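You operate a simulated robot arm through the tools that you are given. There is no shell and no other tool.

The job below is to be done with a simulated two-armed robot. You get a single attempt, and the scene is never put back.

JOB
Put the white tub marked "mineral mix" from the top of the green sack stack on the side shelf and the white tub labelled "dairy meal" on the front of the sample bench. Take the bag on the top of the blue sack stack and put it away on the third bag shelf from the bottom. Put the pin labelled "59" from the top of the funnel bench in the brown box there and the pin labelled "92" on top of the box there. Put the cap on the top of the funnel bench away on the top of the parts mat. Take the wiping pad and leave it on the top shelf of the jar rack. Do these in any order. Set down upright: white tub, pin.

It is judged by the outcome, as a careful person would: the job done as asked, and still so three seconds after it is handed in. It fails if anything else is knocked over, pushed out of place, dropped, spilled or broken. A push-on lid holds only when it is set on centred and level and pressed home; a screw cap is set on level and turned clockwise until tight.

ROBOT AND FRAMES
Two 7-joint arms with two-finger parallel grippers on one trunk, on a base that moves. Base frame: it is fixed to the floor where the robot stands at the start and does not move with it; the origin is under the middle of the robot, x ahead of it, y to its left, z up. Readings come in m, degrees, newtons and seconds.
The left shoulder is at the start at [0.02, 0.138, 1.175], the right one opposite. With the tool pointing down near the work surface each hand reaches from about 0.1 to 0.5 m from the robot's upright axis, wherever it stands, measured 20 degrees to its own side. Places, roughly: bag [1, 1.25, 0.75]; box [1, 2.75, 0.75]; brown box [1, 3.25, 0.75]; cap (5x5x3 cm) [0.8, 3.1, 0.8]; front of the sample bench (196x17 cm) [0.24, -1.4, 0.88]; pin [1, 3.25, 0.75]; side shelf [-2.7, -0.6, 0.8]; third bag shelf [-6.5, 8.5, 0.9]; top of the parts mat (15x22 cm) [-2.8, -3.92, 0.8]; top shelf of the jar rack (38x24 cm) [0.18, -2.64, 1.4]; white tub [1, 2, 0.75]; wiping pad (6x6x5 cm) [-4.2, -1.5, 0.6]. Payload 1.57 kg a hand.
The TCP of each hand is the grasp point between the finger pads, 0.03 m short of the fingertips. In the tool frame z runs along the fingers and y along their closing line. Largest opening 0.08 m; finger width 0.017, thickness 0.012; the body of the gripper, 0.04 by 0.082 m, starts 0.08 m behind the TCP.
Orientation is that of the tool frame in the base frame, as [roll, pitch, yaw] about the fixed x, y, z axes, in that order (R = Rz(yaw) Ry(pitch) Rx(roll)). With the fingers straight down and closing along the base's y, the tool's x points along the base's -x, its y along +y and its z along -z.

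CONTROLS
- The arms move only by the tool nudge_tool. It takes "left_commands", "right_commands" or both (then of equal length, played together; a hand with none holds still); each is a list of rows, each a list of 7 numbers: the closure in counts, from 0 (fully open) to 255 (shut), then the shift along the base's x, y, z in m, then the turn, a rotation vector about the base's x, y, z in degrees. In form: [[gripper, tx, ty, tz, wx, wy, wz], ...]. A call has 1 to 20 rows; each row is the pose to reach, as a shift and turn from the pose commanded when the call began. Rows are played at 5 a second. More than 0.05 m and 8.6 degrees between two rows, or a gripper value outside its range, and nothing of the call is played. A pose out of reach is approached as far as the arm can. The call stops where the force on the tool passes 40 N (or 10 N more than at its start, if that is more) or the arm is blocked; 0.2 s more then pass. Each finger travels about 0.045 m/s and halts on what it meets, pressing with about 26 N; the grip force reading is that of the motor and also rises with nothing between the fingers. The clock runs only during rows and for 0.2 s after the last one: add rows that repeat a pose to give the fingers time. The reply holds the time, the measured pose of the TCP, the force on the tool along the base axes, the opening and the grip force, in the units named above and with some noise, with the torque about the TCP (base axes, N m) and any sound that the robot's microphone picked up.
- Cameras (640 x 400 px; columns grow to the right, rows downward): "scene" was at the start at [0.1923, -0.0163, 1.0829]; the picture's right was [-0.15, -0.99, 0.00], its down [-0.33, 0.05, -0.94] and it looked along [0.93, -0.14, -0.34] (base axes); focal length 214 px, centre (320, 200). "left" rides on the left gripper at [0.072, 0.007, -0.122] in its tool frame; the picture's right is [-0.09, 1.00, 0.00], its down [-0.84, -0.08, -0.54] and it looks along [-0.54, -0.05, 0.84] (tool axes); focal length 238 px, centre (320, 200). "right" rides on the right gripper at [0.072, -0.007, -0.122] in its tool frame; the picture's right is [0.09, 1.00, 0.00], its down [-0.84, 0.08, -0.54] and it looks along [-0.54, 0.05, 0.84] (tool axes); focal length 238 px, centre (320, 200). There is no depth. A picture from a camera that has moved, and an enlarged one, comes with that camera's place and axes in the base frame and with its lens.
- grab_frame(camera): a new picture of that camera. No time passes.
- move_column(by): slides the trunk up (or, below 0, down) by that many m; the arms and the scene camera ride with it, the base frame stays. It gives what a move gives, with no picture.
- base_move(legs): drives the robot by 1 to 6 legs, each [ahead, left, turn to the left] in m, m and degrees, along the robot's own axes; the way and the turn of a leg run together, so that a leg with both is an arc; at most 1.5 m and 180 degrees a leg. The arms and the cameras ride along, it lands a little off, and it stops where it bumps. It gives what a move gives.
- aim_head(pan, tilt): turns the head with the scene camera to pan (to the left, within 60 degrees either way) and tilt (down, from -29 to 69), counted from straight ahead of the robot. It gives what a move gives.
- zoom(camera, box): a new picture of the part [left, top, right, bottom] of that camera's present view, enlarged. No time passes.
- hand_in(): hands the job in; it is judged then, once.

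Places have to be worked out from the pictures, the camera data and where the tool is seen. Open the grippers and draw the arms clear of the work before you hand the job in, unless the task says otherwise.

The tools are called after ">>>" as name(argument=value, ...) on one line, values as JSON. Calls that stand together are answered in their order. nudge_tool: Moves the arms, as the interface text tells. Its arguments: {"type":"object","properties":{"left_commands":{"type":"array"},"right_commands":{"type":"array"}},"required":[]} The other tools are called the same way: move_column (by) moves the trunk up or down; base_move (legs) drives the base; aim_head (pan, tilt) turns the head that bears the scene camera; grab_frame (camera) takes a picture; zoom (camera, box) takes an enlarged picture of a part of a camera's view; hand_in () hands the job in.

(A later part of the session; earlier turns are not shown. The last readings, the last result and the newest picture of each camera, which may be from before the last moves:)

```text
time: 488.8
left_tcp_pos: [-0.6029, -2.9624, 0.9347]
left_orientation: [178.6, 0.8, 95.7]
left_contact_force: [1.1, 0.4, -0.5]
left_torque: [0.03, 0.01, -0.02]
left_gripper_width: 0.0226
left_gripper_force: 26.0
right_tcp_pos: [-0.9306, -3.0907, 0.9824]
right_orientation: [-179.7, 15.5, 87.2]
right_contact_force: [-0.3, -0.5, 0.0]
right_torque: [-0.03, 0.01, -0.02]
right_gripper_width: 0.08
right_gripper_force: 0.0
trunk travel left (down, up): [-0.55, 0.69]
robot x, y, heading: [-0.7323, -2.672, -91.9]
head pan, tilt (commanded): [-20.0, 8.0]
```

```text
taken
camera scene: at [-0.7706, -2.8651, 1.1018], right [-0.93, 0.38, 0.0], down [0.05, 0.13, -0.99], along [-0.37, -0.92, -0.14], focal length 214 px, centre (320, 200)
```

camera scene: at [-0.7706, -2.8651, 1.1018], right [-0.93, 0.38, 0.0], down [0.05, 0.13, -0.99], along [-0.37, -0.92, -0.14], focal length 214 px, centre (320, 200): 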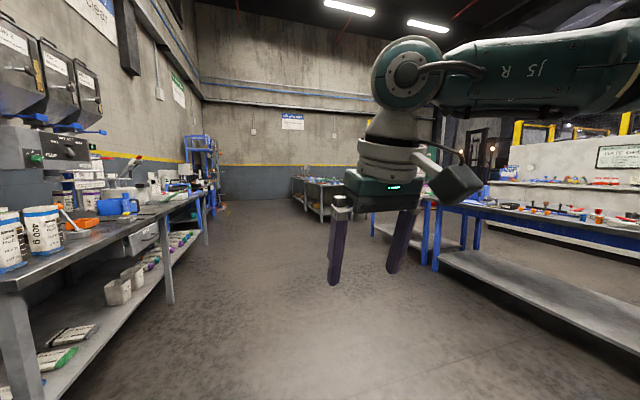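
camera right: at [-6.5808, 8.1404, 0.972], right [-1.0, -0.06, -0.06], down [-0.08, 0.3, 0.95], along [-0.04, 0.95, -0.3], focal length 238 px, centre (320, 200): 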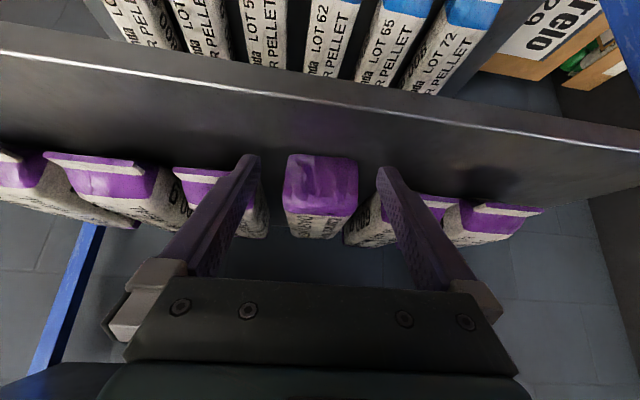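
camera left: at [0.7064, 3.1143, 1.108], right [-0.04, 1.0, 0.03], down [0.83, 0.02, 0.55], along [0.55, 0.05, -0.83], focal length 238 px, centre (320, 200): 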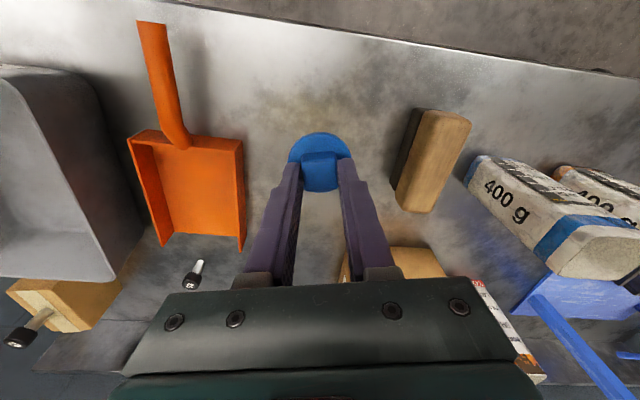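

The bench with coloured parts runs along x≈−2.65, so the parts mat at [−2.8, −3.92] is reachable from the east. I turn west and drive toward it.

>>> base_move(legs=[[0, 0, -88], [0, 1.1, 0], [1.1, 0, 0]])

>>> aim_head(pan=0, tilt=20)

>>> grab_frame(camera="scene")

```text
time: 503.3
left_tcp_pos: [-2.147, -3.8383, 0.9335]
left_orientation: [178.5, 0.8, 5.7]
left_contact_force: [-0.7, 1.1, 0.0]
left_torque: [0.0, 0.0, 0.01]
left_gripper_width: 0.0226
left_gripper_force: 26.3
right_tcp_pos: [-2.2751, -3.5106, 0.9826]
right_orientation: [-179.9, 15.6, -2.9]
right_contact_force: [0.0, 0.0, 0.9]
right_torque: [0.01, 0.01, -0.03]
right_gripper_width: 0.0798
right_gripper_force: 0.1
trunk travel left (down, up): [-0.55, 0.69]
robot x, y, heading: [-1.8589, -3.7086, 177.8]
head pan, tilt (commanded): [-20.0, 8.0]
```

```text
time: 504.1
left_tcp_pos: [-2.1459, -3.8398, 0.9333]
left_orientation: [178.4, 0.9, 5.7]
left_contact_force: [0.4, -0.6, 0.1]
left_torque: [0.03, -0.02, -0.03]
left_gripper_width: 0.0226
left_gripper_force: 26.1
right_tcp_pos: [-2.2752, -3.5107, 0.982]
right_orientation: [-179.8, 15.6, -2.9]
right_contact_force: [-0.1, -0.1, -0.5]
right_torque: [0.02, 0.01, -0.03]
right_gripper_width: 0.08
right_gripper_force: 0.0
trunk travel left (down, up): [-0.55, 0.69]
robot x, y, heading: [-1.86, -3.7091, 177.8]
head pan, tilt (commanded): [0.0, 20.0]
```

```text
taken
camera scene: at [-2.0545, -3.7037, 1.0823], right [0.04, 1.0, 0.0], down [0.34, -0.01, -0.94], along [-0.94, 0.03, -0.34], focal length 214 px, centre (320, 200)
```

scene: 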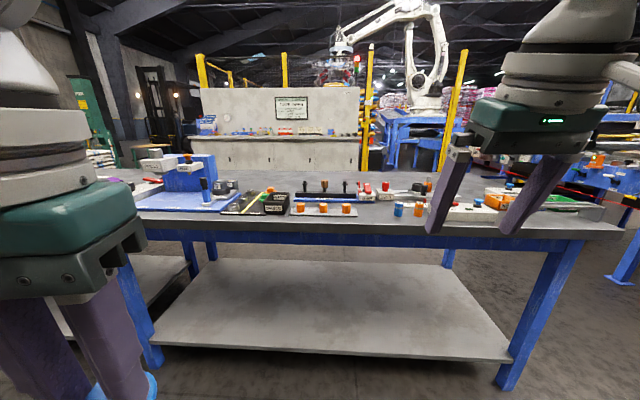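

I zoom at px (253,204), where the parts mat should be.

>>> zoom(camera="scene", box=[190, 165, 330, 235])

```text
4.57 times, centred on (260, 200) of scene
camera zoom: at [-2.0545, -3.7037, 1.0823], right [0.04, 1.0, 0.0], down [0.34, -0.01, -0.94], along [-0.94, 0.03, -0.34], focal length 980 px, centre (594, 200)
```

zoom: 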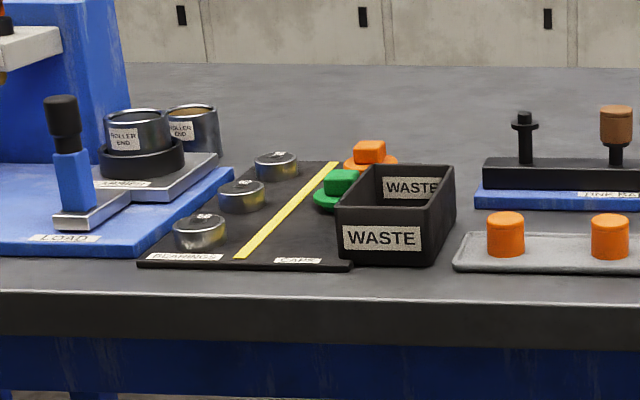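

The black mat has a CAPS column with a free front place at about [−2.735, −3.90], next to a low WASTE box (top ≈0.837). I drive ahead 0.45 m, keeping the hand above everything.

>>> base_move(legs=[[0.45, 0.05, 2.2]])

>>> aim_head(pan=15, tilt=40)

>>> grab_frame(camera="scene")

>>> grab_frame(camera="left")

```text
time: 506.9
left_tcp_pos: [-2.6017, -3.8894, 0.9335]
left_orientation: [178.5, 0.9, 7.5]
left_contact_force: [0.2, 0.2, 0.2]
left_torque: [0.01, -0.05, 0.01]
left_gripper_width: 0.0226
left_gripper_force: 26.1
right_tcp_pos: [-2.7421, -3.5663, 0.9818]
right_orientation: [-179.8, 15.6, -1.0]
right_contact_force: [0.7, -0.6, 0.0]
right_torque: [0.0, -0.03, 0.02]
right_gripper_width: 0.0803
right_gripper_force: 0.0
trunk travel left (down, up): [-0.55, 0.69]
robot x, y, heading: [-2.3221, -3.751, 179.7]
head pan, tilt (commanded): [0.0, 20.0]
```

```text
time: 507.8
left_tcp_pos: [-2.6022, -3.8899, 0.9338]
left_orientation: [178.6, 0.9, 7.5]
left_contact_force: [-0.4, -0.1, 0.6]
left_torque: [-0.02, 0.0, 0.01]
left_gripper_width: 0.0228
left_gripper_force: 26.4
right_tcp_pos: [-2.7426, -3.5665, 0.9824]
right_orientation: [-179.7, 15.6, -1.2]
right_contact_force: [0.2, -1.2, -0.1]
right_torque: [0.02, -0.03, -0.01]
right_gripper_width: 0.0799
right_gripper_force: 0.1
trunk travel left (down, up): [-0.55, 0.69]
robot x, y, heading: [-2.322, -3.754, 179.9]
head pan, tilt (commanded): [15.0, 40.0]
```

```text
taken
camera scene: at [-2.5038, -3.774, 1.0509], right [-0.25, 0.97, 0.0], down [0.62, 0.16, -0.77], along [-0.74, -0.2, -0.64], focal length 214 px, centre (320, 200)
```

scene: 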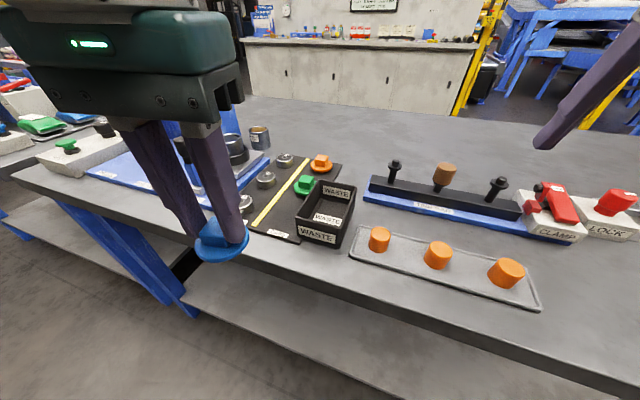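

```text
taken
camera left: at [-2.5289, -3.8819, 1.0544], right [0.04, -1.0, 0.03], down [-0.83, -0.02, 0.55], along [-0.55, -0.05, -0.83], focal length 238 px, centre (320, 200)
```

left: 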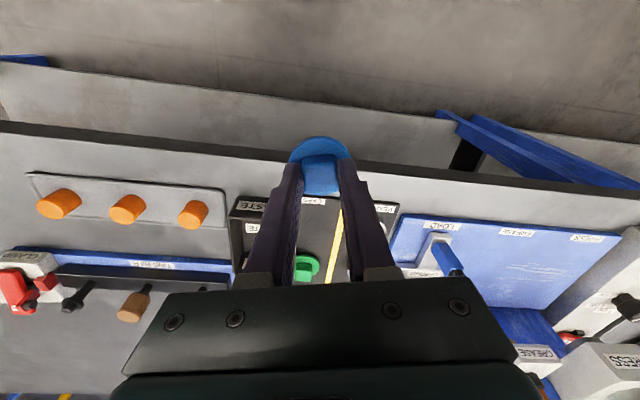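

I zoom on the mat to fix the free spot accurately.

>>> zoom(camera="scene", box=[220, 140, 380, 260])

```text
3.33 times, centred on (300, 200) of scene
camera zoom: at [-2.5038, -3.774, 1.0509], right [-0.25, 0.97, 0.0], down [0.62, 0.16, -0.77], along [-0.74, -0.2, -0.64], focal length 715 px, centre (387, 200)
```

zoom: 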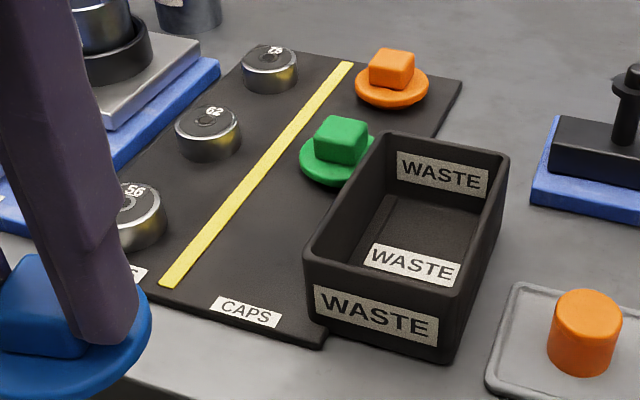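

The free spot is about [−2.732, −3.896]. I rotate the left tool +82° in place so that its fingers will open along x (away from the WASTE box), then move over the spot.

>>> nudge_tool(left_commands=[[255, -0.01, 0, 0.005, 0, 0, 8], [255, -0.02, 0, 0.01, 0, 0, 16], [255, -0.03, 0, 0.01, 0, 0, 24], [255, -0.04, 0, 0.01, 0, 0, 32], [255, -0.05, -0.001, 0.01, 0, 0, 40], [255, -0.06, -0.002, 0.01, 0, 0, 48], [255, -0.07, -0.003, 0.01, 0, 0, 56], [255, -0.08, -0.004, 0.01, 0, 0, 64], [255, -0.09, -0.005, 0.01, 0, 0, 72], [255, -0.1, -0.006, 0.01, 0, 0, 80], [255, -0.115, -0.006, 0.01, 0, 0, 82], [255, -0.13, -0.006, 0.005, 0, 0, 82], [255, -0.13, -0.006, 0.0, 0, 0, 82]])

>>> grab_frame(camera="left")

>>> zoom(camera="scene", box=[200, 120, 380, 260])

```text
time: 510.6
left_tcp_pos: [-2.7303, -3.8968, 0.9331]
left_orientation: [178.6, 0.9, 89.6]
left_contact_force: [0.1, -0.3, -0.6]
left_torque: [0.0, -0.01, -0.02]
left_gripper_width: 0.0229
left_gripper_force: 25.9
right_tcp_pos: [-2.7422, -3.566, 0.9826]
right_orientation: [-179.7, 15.5, -1.1]
right_contact_force: [-0.1, 0.6, 1.2]
right_torque: [-0.02, -0.01, 0.0]
right_gripper_width: 0.0803
right_gripper_force: 0.0
trunk travel left (down, up): [-0.55, 0.69]
robot x, y, heading: [-2.3239, -3.7512, 179.9]
head pan, tilt (commanded): [15.0, 40.0]
```

```text
taken
camera left: at [-2.7281, -3.8207, 1.054], right [0.99, -0.1, 0.03], down [-0.1, -0.83, 0.55], along [-0.03, -0.55, -0.83], focal length 238 px, centre (320, 200)
```

left: 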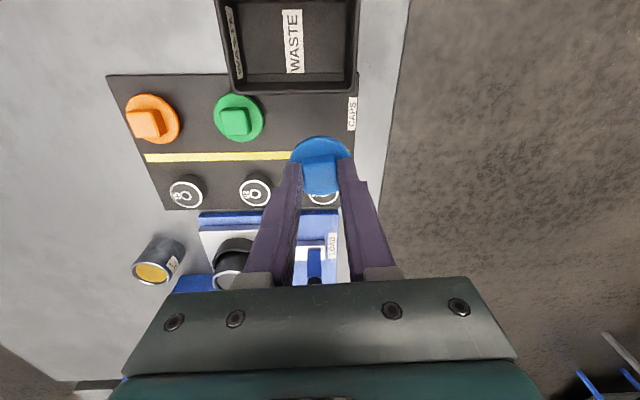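

```text
2.86 times, centred on (290, 190) of scene
camera zoom: at [-2.5037, -3.774, 1.0508], right [-0.26, 0.97, 0.0], down [0.62, 0.16, -0.77], along [-0.74, -0.2, -0.64], focal length 613 px, centre (406, 229)
```

zoom: 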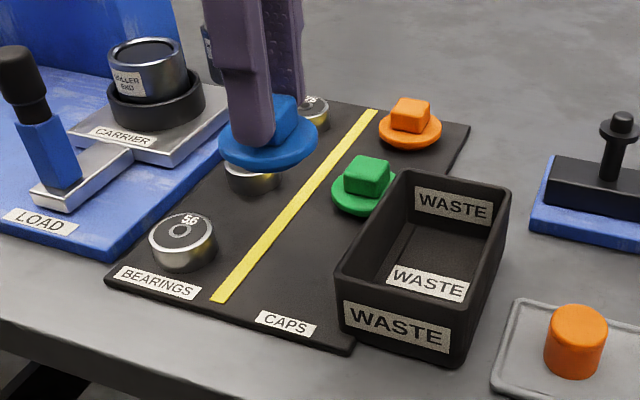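

The landing point is right beside the green cap with clear margins. I lower 7 cm, then check before the last millimetres.

>>> nudge_tool(left_commands=[[255, 0, 0, -0.02, 0, 0, 0], [255, 0, 0, -0.04, 0, 0, 0], [255, 0, 0, -0.058, 0, 0, 0], [255, 0, 0, -0.07, 0, 0, 0], [255, 0, 0, -0.07, 0, 0, 0]])

>>> grab_frame(camera="left")

>>> zoom(camera="scene", box=[200, 120, 380, 260])

```text
time: 511.8
left_tcp_pos: [-2.7299, -3.8953, 0.8632]
left_orientation: [178.4, 0.9, 89.5]
left_contact_force: [0.2, 0.2, 0.1]
left_torque: [-0.02, -0.04, 0.01]
left_gripper_width: 0.0227
left_gripper_force: 26.2
right_tcp_pos: [-2.7427, -3.5663, 0.9828]
right_orientation: [-179.8, 15.7, -1.1]
right_contact_force: [0.5, -0.3, 0.3]
right_torque: [-0.01, 0.02, 0.01]
right_gripper_width: 0.0801
right_gripper_force: 0.0
trunk travel left (down, up): [-0.55, 0.69]
robot x, y, heading: [-2.3239, -3.7527, 179.8]
head pan, tilt (commanded): [15.0, 40.0]
```

```text
taken
camera left: at [-2.7266, -3.8209, 0.9835], right [0.99, -0.1, 0.03], down [-0.1, -0.83, 0.55], along [-0.03, -0.55, -0.83], focal length 238 px, centre (320, 200)
```

left: 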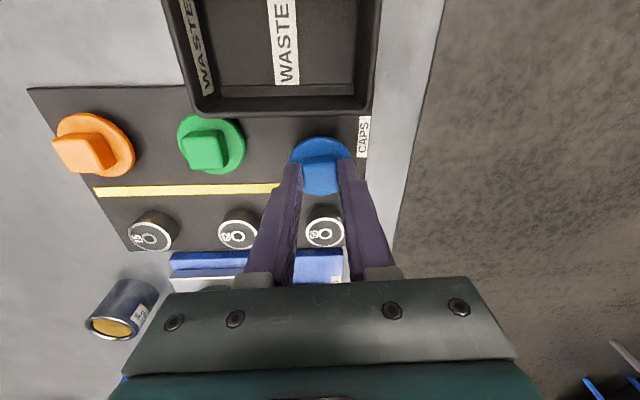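

```text
2.86 times, centred on (290, 190) of scene
camera zoom: at [-2.5038, -3.774, 1.0508], right [-0.26, 0.97, 0.0], down [0.62, 0.16, -0.77], along [-0.74, -0.2, -0.64], focal length 613 px, centre (406, 229)
```

zoom: 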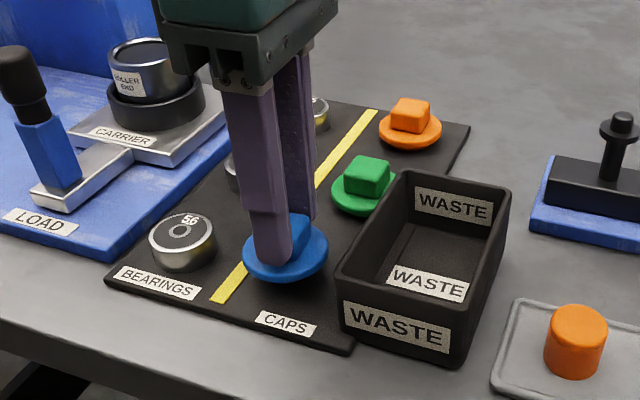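

About 1 cm above the mat and nicely positioned. I lower the rest in small steps.

>>> nudge_tool(left_commands=[[255, 0, 0, -0.003, 0, 0, 0], [255, 0, 0, -0.006, 0, 0, 0], [255, 0, 0, -0.009, 0, 0, 0], [255, 0, 0, -0.009, 0, 0, 0]])

```text
time: 512.8
left_tcp_pos: [-2.7303, -3.8949, 0.8548]
left_orientation: [178.5, 1.0, 89.4]
left_contact_force: [0.3, 0.0, -0.8]
left_torque: [-0.02, -0.01, 0.0]
left_gripper_width: 0.0226
left_gripper_force: 26.3
right_tcp_pos: [-2.7428, -3.5674, 0.9831]
right_orientation: [-179.8, 15.6, -1.1]
right_contact_force: [1.1, 0.8, -0.1]
right_torque: [-0.04, -0.02, -0.01]
right_gripper_width: 0.0801
right_gripper_force: 0.0
trunk travel left (down, up): [-0.55, 0.69]
robot x, y, heading: [-2.3229, -3.7513, 179.7]
head pan, tilt (commanded): [15.0, 40.0]
```

>>> nudge_tool(left_commands=[[255, 0, 0, -0.002, 0, 0, 0], [255, 0, 0, -0.004, 0, 0, 0], [255, 0, 0, -0.006, 0, 0, 0], [255, 0, 0, -0.006, 0, 0, 0]])

>>> zoom(camera="scene", box=[220, 160, 340, 260])

```text
time: 513.8
left_tcp_pos: [-2.7327, -3.895, 0.8502]
left_orientation: [178.6, 0.9, 89.4]
left_contact_force: [3.4, -1.0, 18.2]
left_torque: [-0.02, 0.03, 0.0]
left_gripper_width: 0.0231
left_gripper_force: 26.0
right_tcp_pos: [-2.7419, -3.5661, 0.9814]
right_orientation: [-179.9, 15.6, -1.0]
right_contact_force: [0.0, -0.3, 0.2]
right_torque: [0.01, -0.02, -0.04]
right_gripper_width: 0.08
right_gripper_force: 0.1
trunk travel left (down, up): [-0.55, 0.69]
robot x, y, heading: [-2.3223, -3.7509, 179.8]
head pan, tilt (commanded): [15.0, 40.0]
```

```text
4.00 times, centred on (280, 210) of scene
camera zoom: at [-2.5044, -3.7747, 1.0511], right [-0.26, 0.97, 0.0], down [0.62, 0.16, -0.77], along [-0.74, -0.2, -0.64], focal length 858 px, centre (480, 160)
```

zoom: 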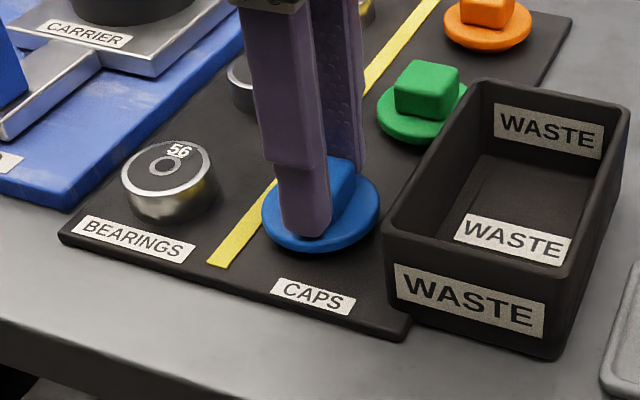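

The cap is down on the mat (18 N). I relax, open to ~5 cm, and lift straight up.

>>> nudge_tool(left_commands=[[255, 0, 0, 0.0025, 0, 0, 0], [175, 0, 0, 0.0025, 0, 0, 0], [140, 0, 0, 0.0025, 0, 0, 0], [110, 0, 0, 0.0025, 0, 0, 0], [100, 0, 0, 0.0025, 0, 0, 0], [100, 0, 0, 0.02, 0, 0, 0], [100, 0, 0, 0.05, 0, 0, 0], [100, 0.01, 0, 0.08, 0, 0, 0], [100, 0.02, 0, 0.1, 0, 0, 0], [100, 0.02, 0, 0.11, 0, 0, 0]])

>>> zoom(camera="scene", box=[200, 120, 380, 260])

```text
time: 516.0
left_tcp_pos: [-2.7132, -3.8965, 0.9577]
left_orientation: [178.4, 0.8, 89.5]
left_contact_force: [-0.1, 0.1, -0.3]
left_torque: [0.03, 0.05, 0.02]
left_gripper_width: 0.0485
left_gripper_force: 0.1
right_tcp_pos: [-2.7436, -3.5658, 0.9825]
right_orientation: [-179.7, 15.6, -1.1]
right_contact_force: [0.2, -0.2, 0.1]
right_torque: [0.01, 0.01, 0.01]
right_gripper_width: 0.0801
right_gripper_force: 0.1
trunk travel left (down, up): [-0.55, 0.69]
robot x, y, heading: [-2.325, -3.7495, 179.5]
head pan, tilt (commanded): [15.0, 40.0]
```

```text
2.86 times, centred on (290, 190) of scene
camera zoom: at [-2.5038, -3.774, 1.0508], right [-0.26, 0.97, 0.0], down [0.62, 0.16, -0.77], along [-0.74, -0.2, -0.64], focal length 613 px, centre (406, 229)
```

zoom: 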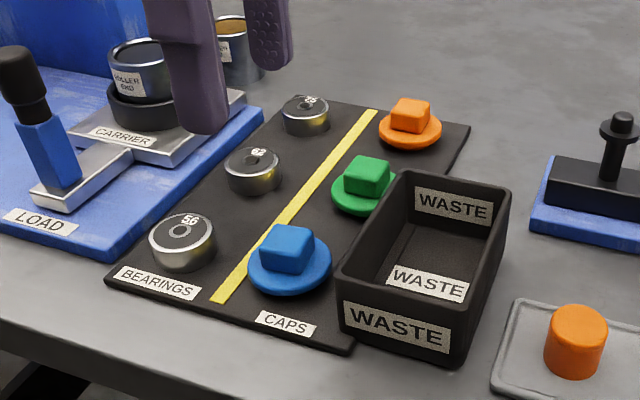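

The cap is on the parts mat. I rotate the left tool back, back off and move north to look for the wiping pad.

>>> nudge_tool(left_commands=[[100, 0.01, 0, 0.01, 0, 0, -8], [80, 0.02, 0, 0.02, 0, 0, -16], [60, 0.02, 0, 0.02, 0, 0, -24], [40, 0.02, 0, 0.02, 0, 0, -32], [20, 0.02, 0, 0.02, 0, 0, -40], [0, 0.02, 0, 0.02, 0, 0, -48], [0, 0.02, 0, 0.02, 0, 0, -56], [0, 0.02, 0, 0.02, 0, 0, -64], [0, 0.02, 0, 0.02, 0, 0, -72], [0, 0.02, 0, 0.02, 0, 0, -80], [0, 0.02, 0, 0.02, 0, 0, -88], [0, 0.02, 0, 0.02, 0, 0, -90]])

>>> base_move(legs=[[-0.45, 0, 0], [0, -1.28, 0]])

>>> aim_head(pan=0, tilt=15)

>>> grab_frame(camera="scene")

```text
time: 518.5
left_tcp_pos: [-2.6916, -3.8964, 0.9789]
left_orientation: [178.5, 0.9, -0.6]
left_contact_force: [-0.6, 0.2, -0.9]
left_torque: [-0.02, 0.0, 0.03]
left_gripper_width: 0.0799
left_gripper_force: 0.2
right_tcp_pos: [-2.7413, -3.5666, 0.9825]
right_orientation: [-179.8, 15.6, -1.1]
right_contact_force: [0.6, 0.1, -0.1]
right_torque: [0.01, 0.01, 0.01]
right_gripper_width: 0.0799
right_gripper_force: 0.1
trunk travel left (down, up): [-0.55, 0.69]
robot x, y, heading: [-2.3206, -3.7495, 179.9]
head pan, tilt (commanded): [15.0, 40.0]
```

```text
time: 527.1
left_tcp_pos: [-2.2253, -2.6779, 0.9783]
left_orientation: [178.6, 0.8, -0.6]
left_contact_force: [-0.3, -0.1, -0.2]
left_torque: [0.02, 0.05, -0.02]
left_gripper_width: 0.0801
left_gripper_force: 0.1
right_tcp_pos: [-2.2744, -2.3489, 0.9825]
right_orientation: [-179.8, 15.5, -1.4]
right_contact_force: [-0.2, 0.3, 0.0]
right_torque: [-0.01, -0.01, 0.0]
right_gripper_width: 0.08
right_gripper_force: 0.1
trunk travel left (down, up): [-0.55, 0.69]
robot x, y, heading: [-1.8541, -2.5324, 179.4]
head pan, tilt (commanded): [15.0, 40.0]
```

```text
time: 528.0
left_tcp_pos: [-2.2252, -2.6773, 0.9784]
left_orientation: [178.5, 0.9, -0.8]
left_contact_force: [0.1, -0.8, -0.2]
left_torque: [-0.01, 0.0, 0.02]
left_gripper_width: 0.0799
left_gripper_force: 0.1
right_tcp_pos: [-2.2741, -2.3464, 0.982]
right_orientation: [-179.8, 15.4, -1.3]
right_contact_force: [-0.8, 0.6, -0.2]
right_torque: [-0.01, 0.0, -0.01]
right_gripper_width: 0.08
right_gripper_force: 0.0
trunk travel left (down, up): [-0.55, 0.69]
robot x, y, heading: [-1.8556, -2.5286, 179.7]
head pan, tilt (commanded): [0.0, 15.0]
```

```text
taken
camera scene: at [-2.048, -2.5347, 1.0903], right [0.01, 1.0, 0.0], down [0.26, 0.0, -0.97], along [-0.97, 0.01, -0.26], focal length 214 px, centre (320, 200)
```

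scene: 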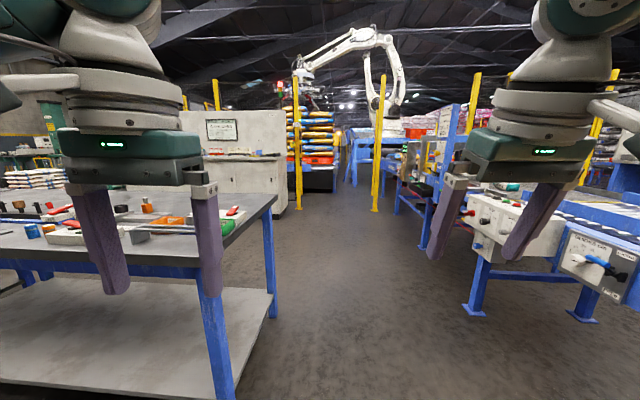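

The pad should be at px (417,192). I zoom there.

>>> zoom(camera="scene", box=[370, 130, 480, 240])

```text
3.64 times, centred on (425, 185) of scene
camera zoom: at [-2.048, -2.5347, 1.0903], right [0.01, 1.0, 0.0], down [0.26, 0.0, -0.97], along [-0.97, 0.01, -0.26], focal length 780 px, centre (-62, 254)
```

zoom: 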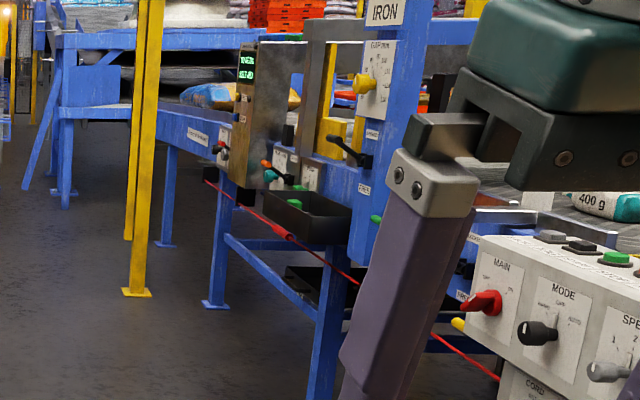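

A black tray with a green object hangs on the machine at that point (a red pull cord runs nearby – to be avoided). I drive west along y≈−2.4 and turn to face north toward it.

>>> base_move(legs=[[0, -0.13, 0], [1.5, 0, 0], [0.85, 0, 0], [0, 0, -90]])

>>> aim_head(pan=0, tilt=25)

>>> grab_frame(camera="scene")

```text
time: 544.0
left_tcp_pos: [-4.3069, -2.0332, 0.9788]
left_orientation: [178.5, 0.9, -89.1]
left_contact_force: [-0.7, 0.5, 0.9]
left_torque: [0.01, -0.01, 0.02]
left_gripper_width: 0.0801
left_gripper_force: 0.0
right_tcp_pos: [-3.979, -1.9731, 0.9829]
right_orientation: [-179.8, 15.5, -89.7]
right_contact_force: [0.1, -1.2, 0.5]
right_torque: [0.01, 0.0, 0.0]
right_gripper_width: 0.0798
right_gripper_force: 0.0
trunk travel left (down, up): [-0.55, 0.69]
robot x, y, heading: [-4.1524, -2.4002, 91.1]
head pan, tilt (commanded): [0.0, 15.0]
```

```text
time: 544.7
left_tcp_pos: [-4.308, -2.0317, 0.9786]
left_orientation: [178.5, 1.0, -89.0]
left_contact_force: [0.4, -0.2, -0.6]
left_torque: [0.01, -0.02, 0.03]
left_gripper_width: 0.0797
left_gripper_force: 0.1
right_tcp_pos: [-3.979, -1.9737, 0.9821]
right_orientation: [-179.8, 15.5, -89.7]
right_contact_force: [-0.5, 0.7, 1.0]
right_torque: [0.03, 0.0, 0.02]
right_gripper_width: 0.08
right_gripper_force: 0.1
trunk travel left (down, up): [-0.55, 0.69]
robot x, y, heading: [-4.151, -2.3973, 91.3]
head pan, tilt (commanded): [0.0, 25.0]
```

```text
taken
camera scene: at [-4.157, -2.2076, 1.0742], right [1.0, 0.02, 0.0], down [0.01, -0.42, -0.91], along [-0.02, 0.91, -0.42], focal length 214 px, centre (320, 200)
```

scene: 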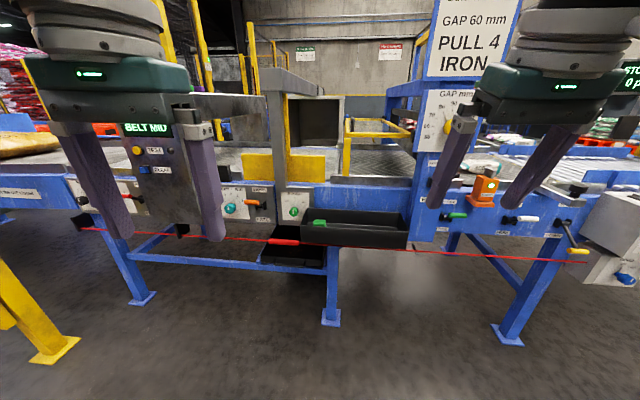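

I zoom on the tray and the cord.

>>> zoom(camera="scene", box=[240, 180, 440, 290])

>>> zoom(camera="scene", box=[290, 200, 420, 260])

```text
3.20 times, centred on (340, 235) of scene
camera zoom: at [-4.157, -2.2076, 1.0742], right [1.0, 0.02, 0.0], down [0.01, -0.42, -0.91], along [-0.02, 0.91, -0.42], focal length 686 px, centre (256, 88)
```

zoom: 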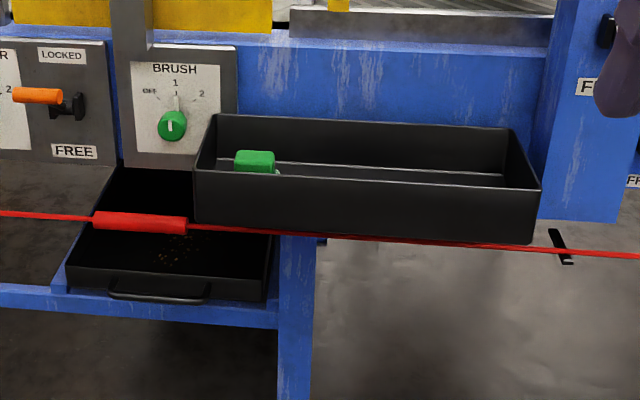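

```text
4.92 times, centred on (355, 230) of scene
camera zoom: at [-4.157, -2.2076, 1.0742], right [1.0, 0.02, 0.0], down [0.01, -0.42, -0.91], along [-0.02, 0.91, -0.42], focal length 1056 px, centre (148, 52)
```

zoom: 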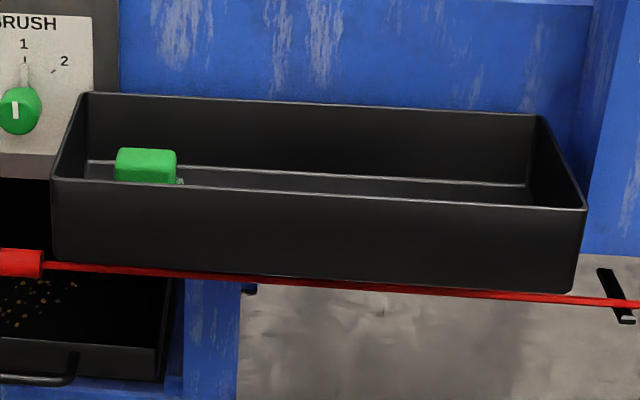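

The green pad sits at the left in the black tray, ≈[−4.18, −1.44, top 0.62]. I lower the trunk 0.25 m here in free space to work at that height, then view again.

>>> move_column(by=-0.25)

>>> aim_head(pan=0, tilt=20)

>>> grab_frame(camera="scene")

```text
time: 547.2
left_tcp_pos: [-4.3082, -2.0309, 0.7283]
left_orientation: [178.5, 0.8, -89.1]
left_contact_force: [-0.5, -0.7, -0.5]
left_torque: [0.0, 0.02, -0.03]
left_gripper_width: 0.08
left_gripper_force: 0.0
right_tcp_pos: [-3.9788, -1.9734, 0.7322]
right_orientation: [-179.7, 15.5, -89.7]
right_contact_force: [0.8, -0.9, -0.1]
right_torque: [0.01, 0.0, -0.01]
right_gripper_width: 0.0803
right_gripper_force: 0.0
trunk travel left (down, up): [-0.3, 0.94]
robot x, y, heading: [-4.1546, -2.3992, 91.1]
head pan, tilt (commanded): [0.0, 25.0]
```

```text
time: 547.9
left_tcp_pos: [-4.3072, -2.0313, 0.7292]
left_orientation: [178.5, 0.8, -89.0]
left_contact_force: [0.1, 0.9, -0.9]
left_torque: [0.03, -0.03, 0.01]
left_gripper_width: 0.0801
left_gripper_force: 0.1
right_tcp_pos: [-3.9787, -1.9738, 0.7315]
right_orientation: [-179.8, 15.6, -89.7]
right_contact_force: [0.4, 0.2, 0.6]
right_torque: [0.05, 0.0, -0.01]
right_gripper_width: 0.08
right_gripper_force: 0.1
trunk travel left (down, up): [-0.3, 0.94]
robot x, y, heading: [-4.1548, -2.4014, 91.0]
head pan, tilt (commanded): [0.0, 20.0]
```

```text
taken
camera scene: at [-4.157, -2.2066, 0.8322], right [1.0, 0.02, 0.0], down [0.01, -0.34, -0.94], along [-0.02, 0.94, -0.34], focal length 214 px, centre (320, 200)
```

scene: 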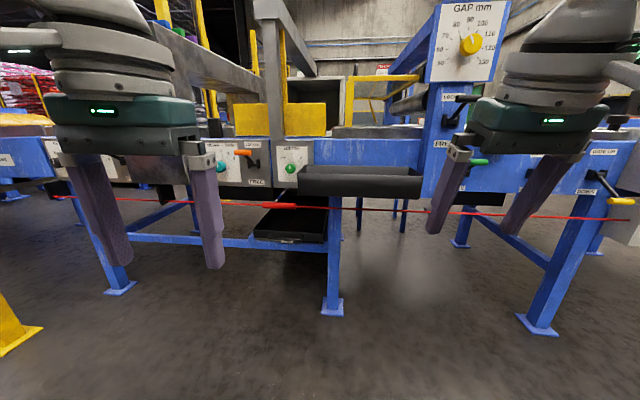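

I zoom on the tray from this lower viewpoint to triangulate its rim and the cord.

>>> zoom(camera="scene", box=[270, 150, 440, 230])

```text
3.76 times, centred on (355, 190) of scene
camera zoom: at [-4.157, -2.2066, 0.8322], right [1.0, 0.02, 0.0], down [0.01, -0.34, -0.94], along [-0.02, 0.94, -0.34], focal length 807 px, centre (188, 238)
```

zoom: 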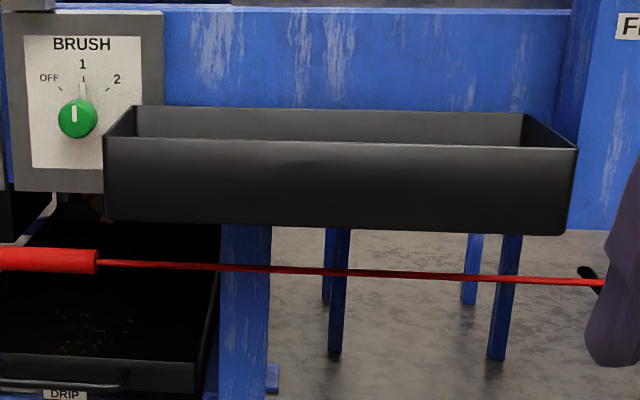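

Tray: rim z≈0.691, front edge y≈−1.59…−1.62, floor ≈0.625; the cord hangs lower and in front. I raise both hands 8 cm and retract the right one before moving in.

>>> nudge_tool(left_commands=[[0, 0, 0, 0.02, 0, 0, 0], [0, 0, 0, 0.04, 0, 0, 0], [0, 0, 0, 0.06, 0, 0, 0], [0, 0, 0, 0.08, 0, 0, 0], [0, 0, 0, 0.08, 0, 0, 0]], right_commands=[[0, 0, -0.03, 0.02, -3, 0, 0], [0, 0, -0.06, 0.04, -6, 0, 0], [0, 0, -0.09, 0.05, -9, 0, 0], [0, 0, -0.11, 0.06, -12, 0, 0], [0, 0, -0.12, 0.06, -14, 0, 0]])

```text
time: 549.1
left_tcp_pos: [-4.3087, -2.0312, 0.8093]
left_orientation: [178.5, 0.9, -89.1]
left_contact_force: [0.6, 0.3, 0.1]
left_torque: [0.0, 0.0, -0.01]
left_gripper_width: 0.08
left_gripper_force: 0.1
right_tcp_pos: [-3.9713, -2.1017, 0.7721]
right_orientation: [-177.5, -3.0, -90.4]
right_contact_force: [0.2, -1.2, -0.1]
right_torque: [-0.02, -0.01, 0.01]
right_gripper_width: 0.0802
right_gripper_force: 0.0
trunk travel left (down, up): [-0.3, 0.94]
robot x, y, heading: [-4.1503, -2.3963, 91.5]
head pan, tilt (commanded): [0.0, 20.0]
```

Hands are clear. Now I rotate the left tool by +90° about vertical so the fingers will close along y (front–back of the tray).

>>> nudge_tool(left_commands=[[0, 0, 0, 0, 0, 0, 8], [0, 0, 0, 0, 0, 0, 16], [0, 0, 0, 0, 0, 0, 24], [0, 0, 0, 0, 0, 0, 32], [0, 0, 0, 0, 0, 0, 40], [0, 0, 0, 0, 0, 0, 48], [0, 0, 0, 0, 0, 0, 56], [0, 0, 0, 0, 0, 0, 64], [0, 0, 0, 0, 0, 0, 72], [0, 0, 0, 0, 0, 0, 80], [0, 0, 0, 0, 0, 0, 88], [0, 0, 0, 0, 0, 0, 88]])

>>> base_move(legs=[[0.3, -0.13, -1.5]])

>>> grab_frame(camera="left")

>>> grab_frame(camera="scene")

```text
time: 551.7
left_tcp_pos: [-4.3069, -2.0307, 0.8101]
left_orientation: [178.5, 0.9, -0.8]
left_contact_force: [-0.1, -0.4, 0.3]
left_torque: [0.0, -0.01, -0.01]
left_gripper_width: 0.08
left_gripper_force: 0.0
right_tcp_pos: [-3.973, -2.1033, 0.7699]
right_orientation: [-177.6, -2.8, -90.1]
right_contact_force: [0.1, 0.7, -0.6]
right_torque: [-0.03, 0.04, 0.01]
right_gripper_width: 0.08
right_gripper_force: 0.0
trunk travel left (down, up): [-0.3, 0.94]
robot x, y, heading: [-4.1544, -2.3993, 91.2]
head pan, tilt (commanded): [0.0, 20.0]
```

```text
time: 553.9
left_tcp_pos: [-4.1705, -1.725, 0.8096]
left_orientation: [178.5, 0.9, -2.6]
left_contact_force: [-0.7, 0.6, 0.1]
left_torque: [0.0, -0.01, -0.02]
left_gripper_width: 0.08
left_gripper_force: 0.1
right_tcp_pos: [-3.8375, -1.8064, 0.7704]
right_orientation: [-177.4, -2.8, -91.5]
right_contact_force: [-0.2, -0.3, -0.6]
right_torque: [0.01, -0.03, 0.02]
right_gripper_width: 0.08
right_gripper_force: 0.0
trunk travel left (down, up): [-0.3, 0.94]
robot x, y, heading: [-4.023, -2.0971, 90.0]
head pan, tilt (commanded): [0.0, 20.0]
```

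```text
taken
camera left: at [-4.0982, -1.7309, 0.9298], right [-0.14, -0.99, 0.03], down [-0.82, 0.13, 0.55], along [-0.55, 0.05, -0.83], focal length 238 px, centre (320, 200)
```

left: 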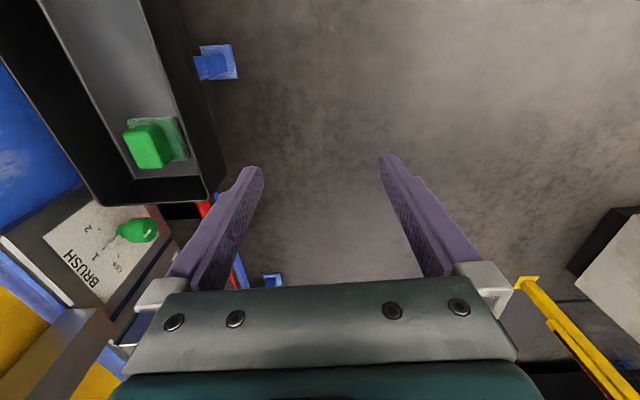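

```text
taken
camera scene: at [-4.0251, -1.9054, 0.8323], right [1.0, -0.01, 0.0], down [0.0, -0.34, -0.94], along [0.01, 0.94, -0.34], focal length 214 px, centre (320, 200)
```

scene: 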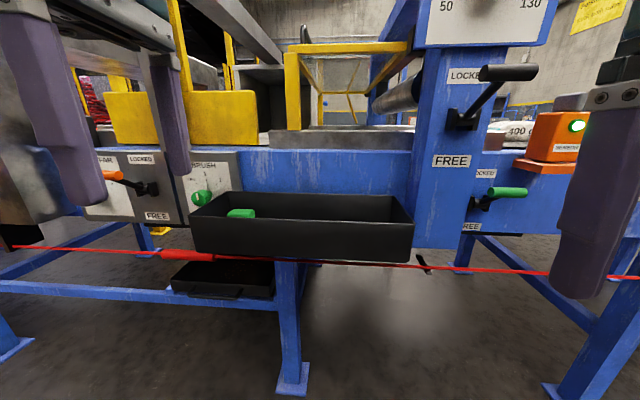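

The hand camera now sees the pad in the tray. I zoom to measure it.

>>> zoom(camera="left", box=[60, 40, 240, 220])

```text
2.22 times, centred on (150, 130) of left
camera zoom: at [-4.0982, -1.7309, 0.9298], right [-0.14, -0.99, 0.03], down [-0.82, 0.13, 0.55], along [-0.55, 0.05, -0.83], focal length 530 px, centre (698, 356)
```

zoom: 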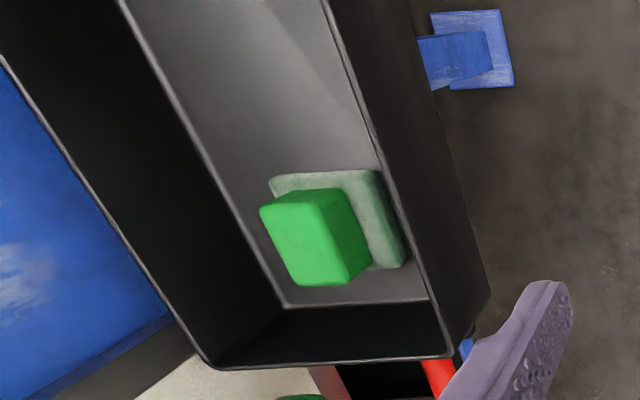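

The pad has a green 4×4 cm handle block centred at about [−4.168, −1.539], top z≈0.675, on a flat 6×6 base; x-closing has more room than y-closing. I rotate the tool back to yaw ≈−96° (aligned with the block) and move forward 0.155 m.

>>> nudge_tool(left_commands=[[0, 0, 0, 0, 0, 0, -7.8], [0, 0, 0, 0, 0, 0, -15.6], [0, 0, 0, 0, 0, 0, -23.4], [0, 0, 0, 0, 0, 0, -31.2], [0, 0, 0, 0, 0, 0, -39], [0, 0, 0, 0, 0, 0, -46.8], [20, 0, 0, 0, 0, 0, -54.6], [40, 0, 0, 0, 0, 0, -62.4], [60, 0, 0, 0, 0, 0, -70.2], [70, 0, 0, 0, 0, 0, -78], [70, 0, 0, 0, 0, 0, -85.8], [70, 0, 0, 0, 0, 0, -93.4], [70, 0, 0, 0, 0, 0, -93.4]])

>>> base_move(legs=[[0.155, 0, 0]])

>>> grab_frame(camera="left")

>>> grab_frame(camera="scene")

```text
time: 556.7
left_tcp_pos: [-4.1713, -1.7257, 0.8094]
left_orientation: [178.5, 0.9, -96.2]
left_contact_force: [0.9, -0.3, 0.6]
left_torque: [0.01, 0.02, 0.0]
left_gripper_width: 0.0581
left_gripper_force: 0.1
right_tcp_pos: [-3.8379, -1.8069, 0.7695]
right_orientation: [-177.4, -2.9, -91.4]
right_contact_force: [-0.1, -1.0, -0.4]
right_torque: [-0.01, -0.01, 0.02]
right_gripper_width: 0.0801
right_gripper_force: 0.1
trunk travel left (down, up): [-0.3, 0.94]
robot x, y, heading: [-4.0273, -2.0983, 89.5]
head pan, tilt (commanded): [0.0, 20.0]
```

```text
time: 558.0
left_tcp_pos: [-4.1735, -1.5969, 0.8096]
left_orientation: [178.4, 0.8, -95.9]
left_contact_force: [-0.2, 0.2, -0.2]
left_torque: [0.02, 0.01, 0.02]
left_gripper_width: 0.0578
left_gripper_force: 0.1
right_tcp_pos: [-3.8371, -1.683, 0.7688]
right_orientation: [-177.2, -4.7, -91.0]
right_contact_force: [0.0, -4.0, -2.1]
right_torque: [0.33, 0.03, 0.0]
right_gripper_width: 0.08
right_gripper_force: 0.1
trunk travel left (down, up): [-0.3, 0.94]
robot x, y, heading: [-4.026, -1.9639, 89.8]
head pan, tilt (commanded): [0.0, 20.0]
stopped in leg 1: the force on the tool passed its limit at 203 N (the readings are from after the stop); the commanded pose is now the measured one
```

```text
taken
camera left: at [-4.1844, -1.668, 0.9294], right [-0.98, 0.19, 0.03], down [0.18, 0.81, 0.55], along [0.08, 0.55, -0.83], focal length 238 px, centre (320, 200)
```

left: 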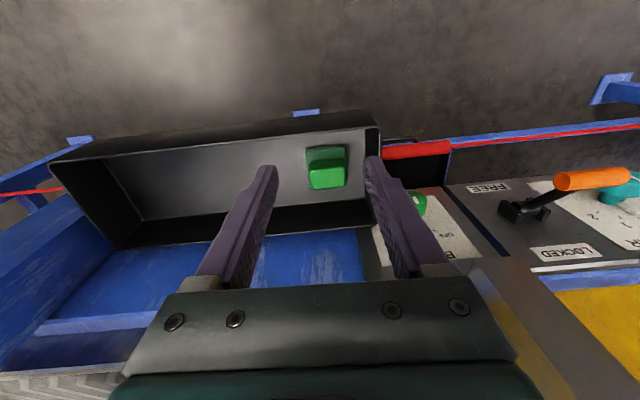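

```text
taken
camera scene: at [-4.0254, -1.7757, 0.8319], right [1.0, 0.0, 0.0], down [0.0, -0.34, -0.94], along [0.0, 0.94, -0.34], focal length 214 px, centre (320, 200)
```

scene: 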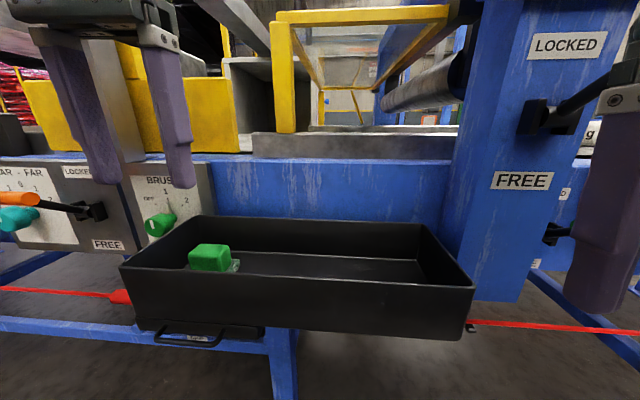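

The right hand bumped something on the machine (203 N peak). I back off at once and inspect.

>>> base_move(legs=[[-0.12, 0, 0]])

>>> aim_head(pan=-35, tilt=10)

>>> grab_frame(camera="scene")

>>> grab_frame(camera="right")

```text
time: 559.2
left_tcp_pos: [-4.1738, -1.7186, 0.8085]
left_orientation: [178.4, 0.9, -95.7]
left_contact_force: [-0.6, 0.0, 0.0]
left_torque: [0.02, 0.03, -0.01]
left_gripper_width: 0.0579
left_gripper_force: 0.0
right_tcp_pos: [-3.8391, -1.8047, 0.7699]
right_orientation: [-177.2, -4.6, -90.8]
right_contact_force: [-0.7, 0.6, -0.6]
right_torque: [0.02, 0.01, -0.02]
right_gripper_width: 0.0801
right_gripper_force: 0.0
trunk travel left (down, up): [-0.3, 0.94]
robot x, y, heading: [-4.0293, -2.0895, 90.0]
head pan, tilt (commanded): [0.0, 20.0]
```

```text
time: 560.3
left_tcp_pos: [-4.1731, -1.7171, 0.8094]
left_orientation: [178.6, 1.0, -95.7]
left_contact_force: [-0.4, 0.5, 0.1]
left_torque: [-0.01, -0.01, 0.03]
left_gripper_width: 0.0581
left_gripper_force: 0.1
right_tcp_pos: [-3.8393, -1.8045, 0.77]
right_orientation: [-177.3, -4.5, -90.9]
right_contact_force: [-0.1, -0.2, -0.4]
right_torque: [0.0, 0.05, 0.0]
right_gripper_width: 0.0801
right_gripper_force: 0.1
trunk travel left (down, up): [-0.3, 0.94]
robot x, y, heading: [-4.0262, -2.0911, 89.9]
head pan, tilt (commanded): [-35.0, 10.0]
```

```text
taken
camera scene: at [-3.9728, -1.9141, 0.8485], right [0.82, -0.57, 0.0], down [-0.1, -0.14, -0.98], along [0.57, 0.81, -0.17], focal length 214 px, centre (320, 200)
```

scene: 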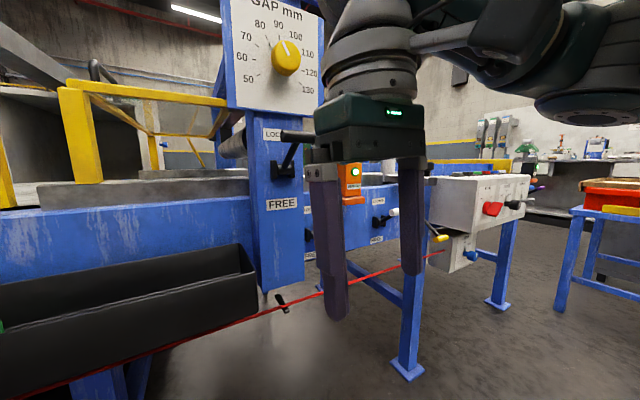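

```text
taken
camera right: at [-3.8386, -1.8667, 0.898], right [-1.0, -0.08, -0.04], down [-0.09, 0.88, 0.47], along [0.0, 0.47, -0.88], focal length 238 px, centre (320, 200)
```

right: 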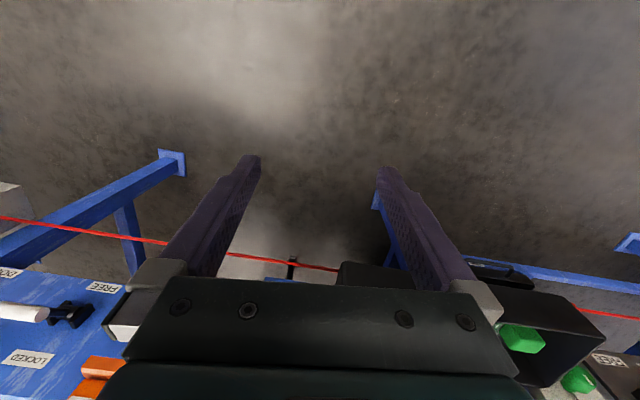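

I return the head to the earlier view direction (same base spot as before) to compare the lever's position.

>>> aim_head(pan=0, tilt=20)

>>> grab_frame(camera="scene")

>>> zoom(camera="scene", box=[410, 30, 600, 230])

```text
time: 561.3
left_tcp_pos: [-4.1744, -1.7181, 0.8101]
left_orientation: [178.5, 1.0, -95.7]
left_contact_force: [-0.8, 0.0, -0.3]
left_torque: [-0.03, 0.0, 0.02]
left_gripper_width: 0.058
left_gripper_force: 0.1
right_tcp_pos: [-3.8381, -1.8043, 0.7693]
right_orientation: [-177.1, -4.4, -90.8]
right_contact_force: [-0.1, 0.7, -0.7]
right_torque: [0.02, -0.01, 0.02]
right_gripper_width: 0.0801
right_gripper_force: 0.0
trunk travel left (down, up): [-0.3, 0.94]
robot x, y, heading: [-4.0241, -2.0881, 90.0]
head pan, tilt (commanded): [0.0, 20.0]
```

```text
taken
camera scene: at [-4.0259, -1.8971, 0.8323], right [1.0, 0.0, 0.0], down [0.0, -0.34, -0.94], along [0.0, 0.94, -0.34], focal length 214 px, centre (320, 200)
```

scene: 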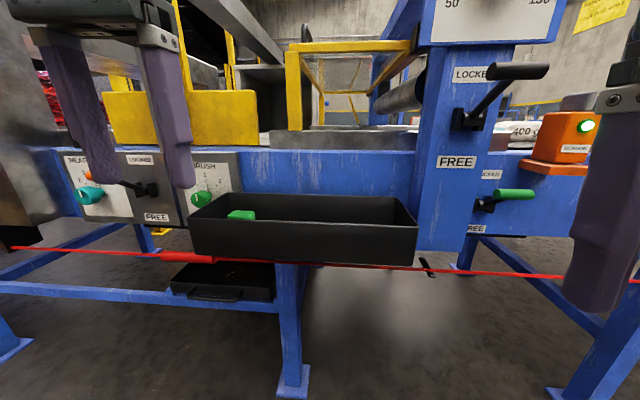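

```text
2.00 times, centred on (505, 130) of scene
camera zoom: at [-4.0259, -1.8971, 0.8323], right [1.0, 0.0, 0.0], down [0.0, -0.34, -0.94], along [0.0, 0.94, -0.34], focal length 429 px, centre (-50, 340)
```

zoom: 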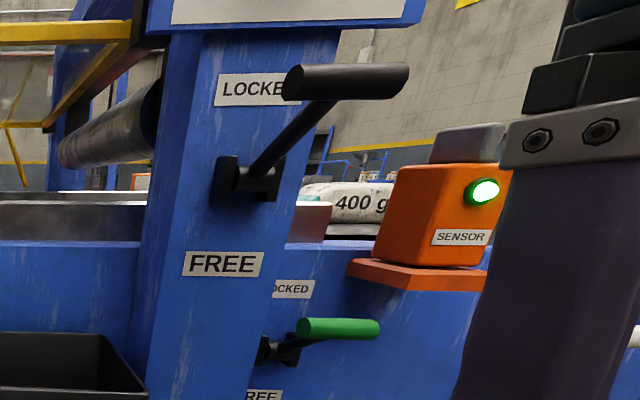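

The lever looks unchanged (still LOCKED); it protrudes toward me at about [−3.8, −1.64, 0.88] and met my right gripper. I move the right hand inward and further back so it stays clear.

>>> nudge_tool(right_commands=[[0, -0.02, -0.01, 0, 0, 0, 0], [0, -0.04, -0.02, 0, 0, 0, 0], [0, -0.06, -0.03, 0, 0, 0, 0], [0, -0.08, -0.04, 0, 0, 0, 0], [0, -0.08, -0.05, 0, 0, 0, 0], [0, -0.08, -0.05, 0, 0, 0, 0]])

>>> grab_frame(camera="right")

```text
time: 562.7
left_tcp_pos: [-4.1736, -1.7171, 0.8095]
left_orientation: [178.5, 1.1, -95.8]
left_contact_force: [-0.4, -0.2, -0.2]
left_torque: [0.01, -0.01, 0.0]
left_gripper_width: 0.0579
left_gripper_force: 0.1
right_tcp_pos: [-3.9192, -1.8555, 0.771]
right_orientation: [-177.2, -4.5, -90.8]
right_contact_force: [-0.8, -0.3, -0.4]
right_torque: [-0.05, 0.04, 0.03]
right_gripper_width: 0.0797
right_gripper_force: 0.1
trunk travel left (down, up): [-0.3, 0.94]
robot x, y, heading: [-4.0292, -2.0866, 89.8]
head pan, tilt (commanded): [0.0, 20.0]
```

```text
taken
camera right: at [-3.9186, -1.9175, 0.8999], right [-1.0, -0.08, -0.04], down [-0.09, 0.88, 0.47], along [0.0, 0.47, -0.88], focal length 238 px, centre (320, 200)
```

right: 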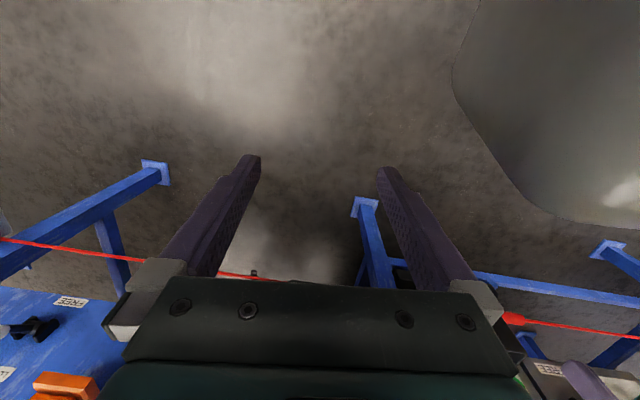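

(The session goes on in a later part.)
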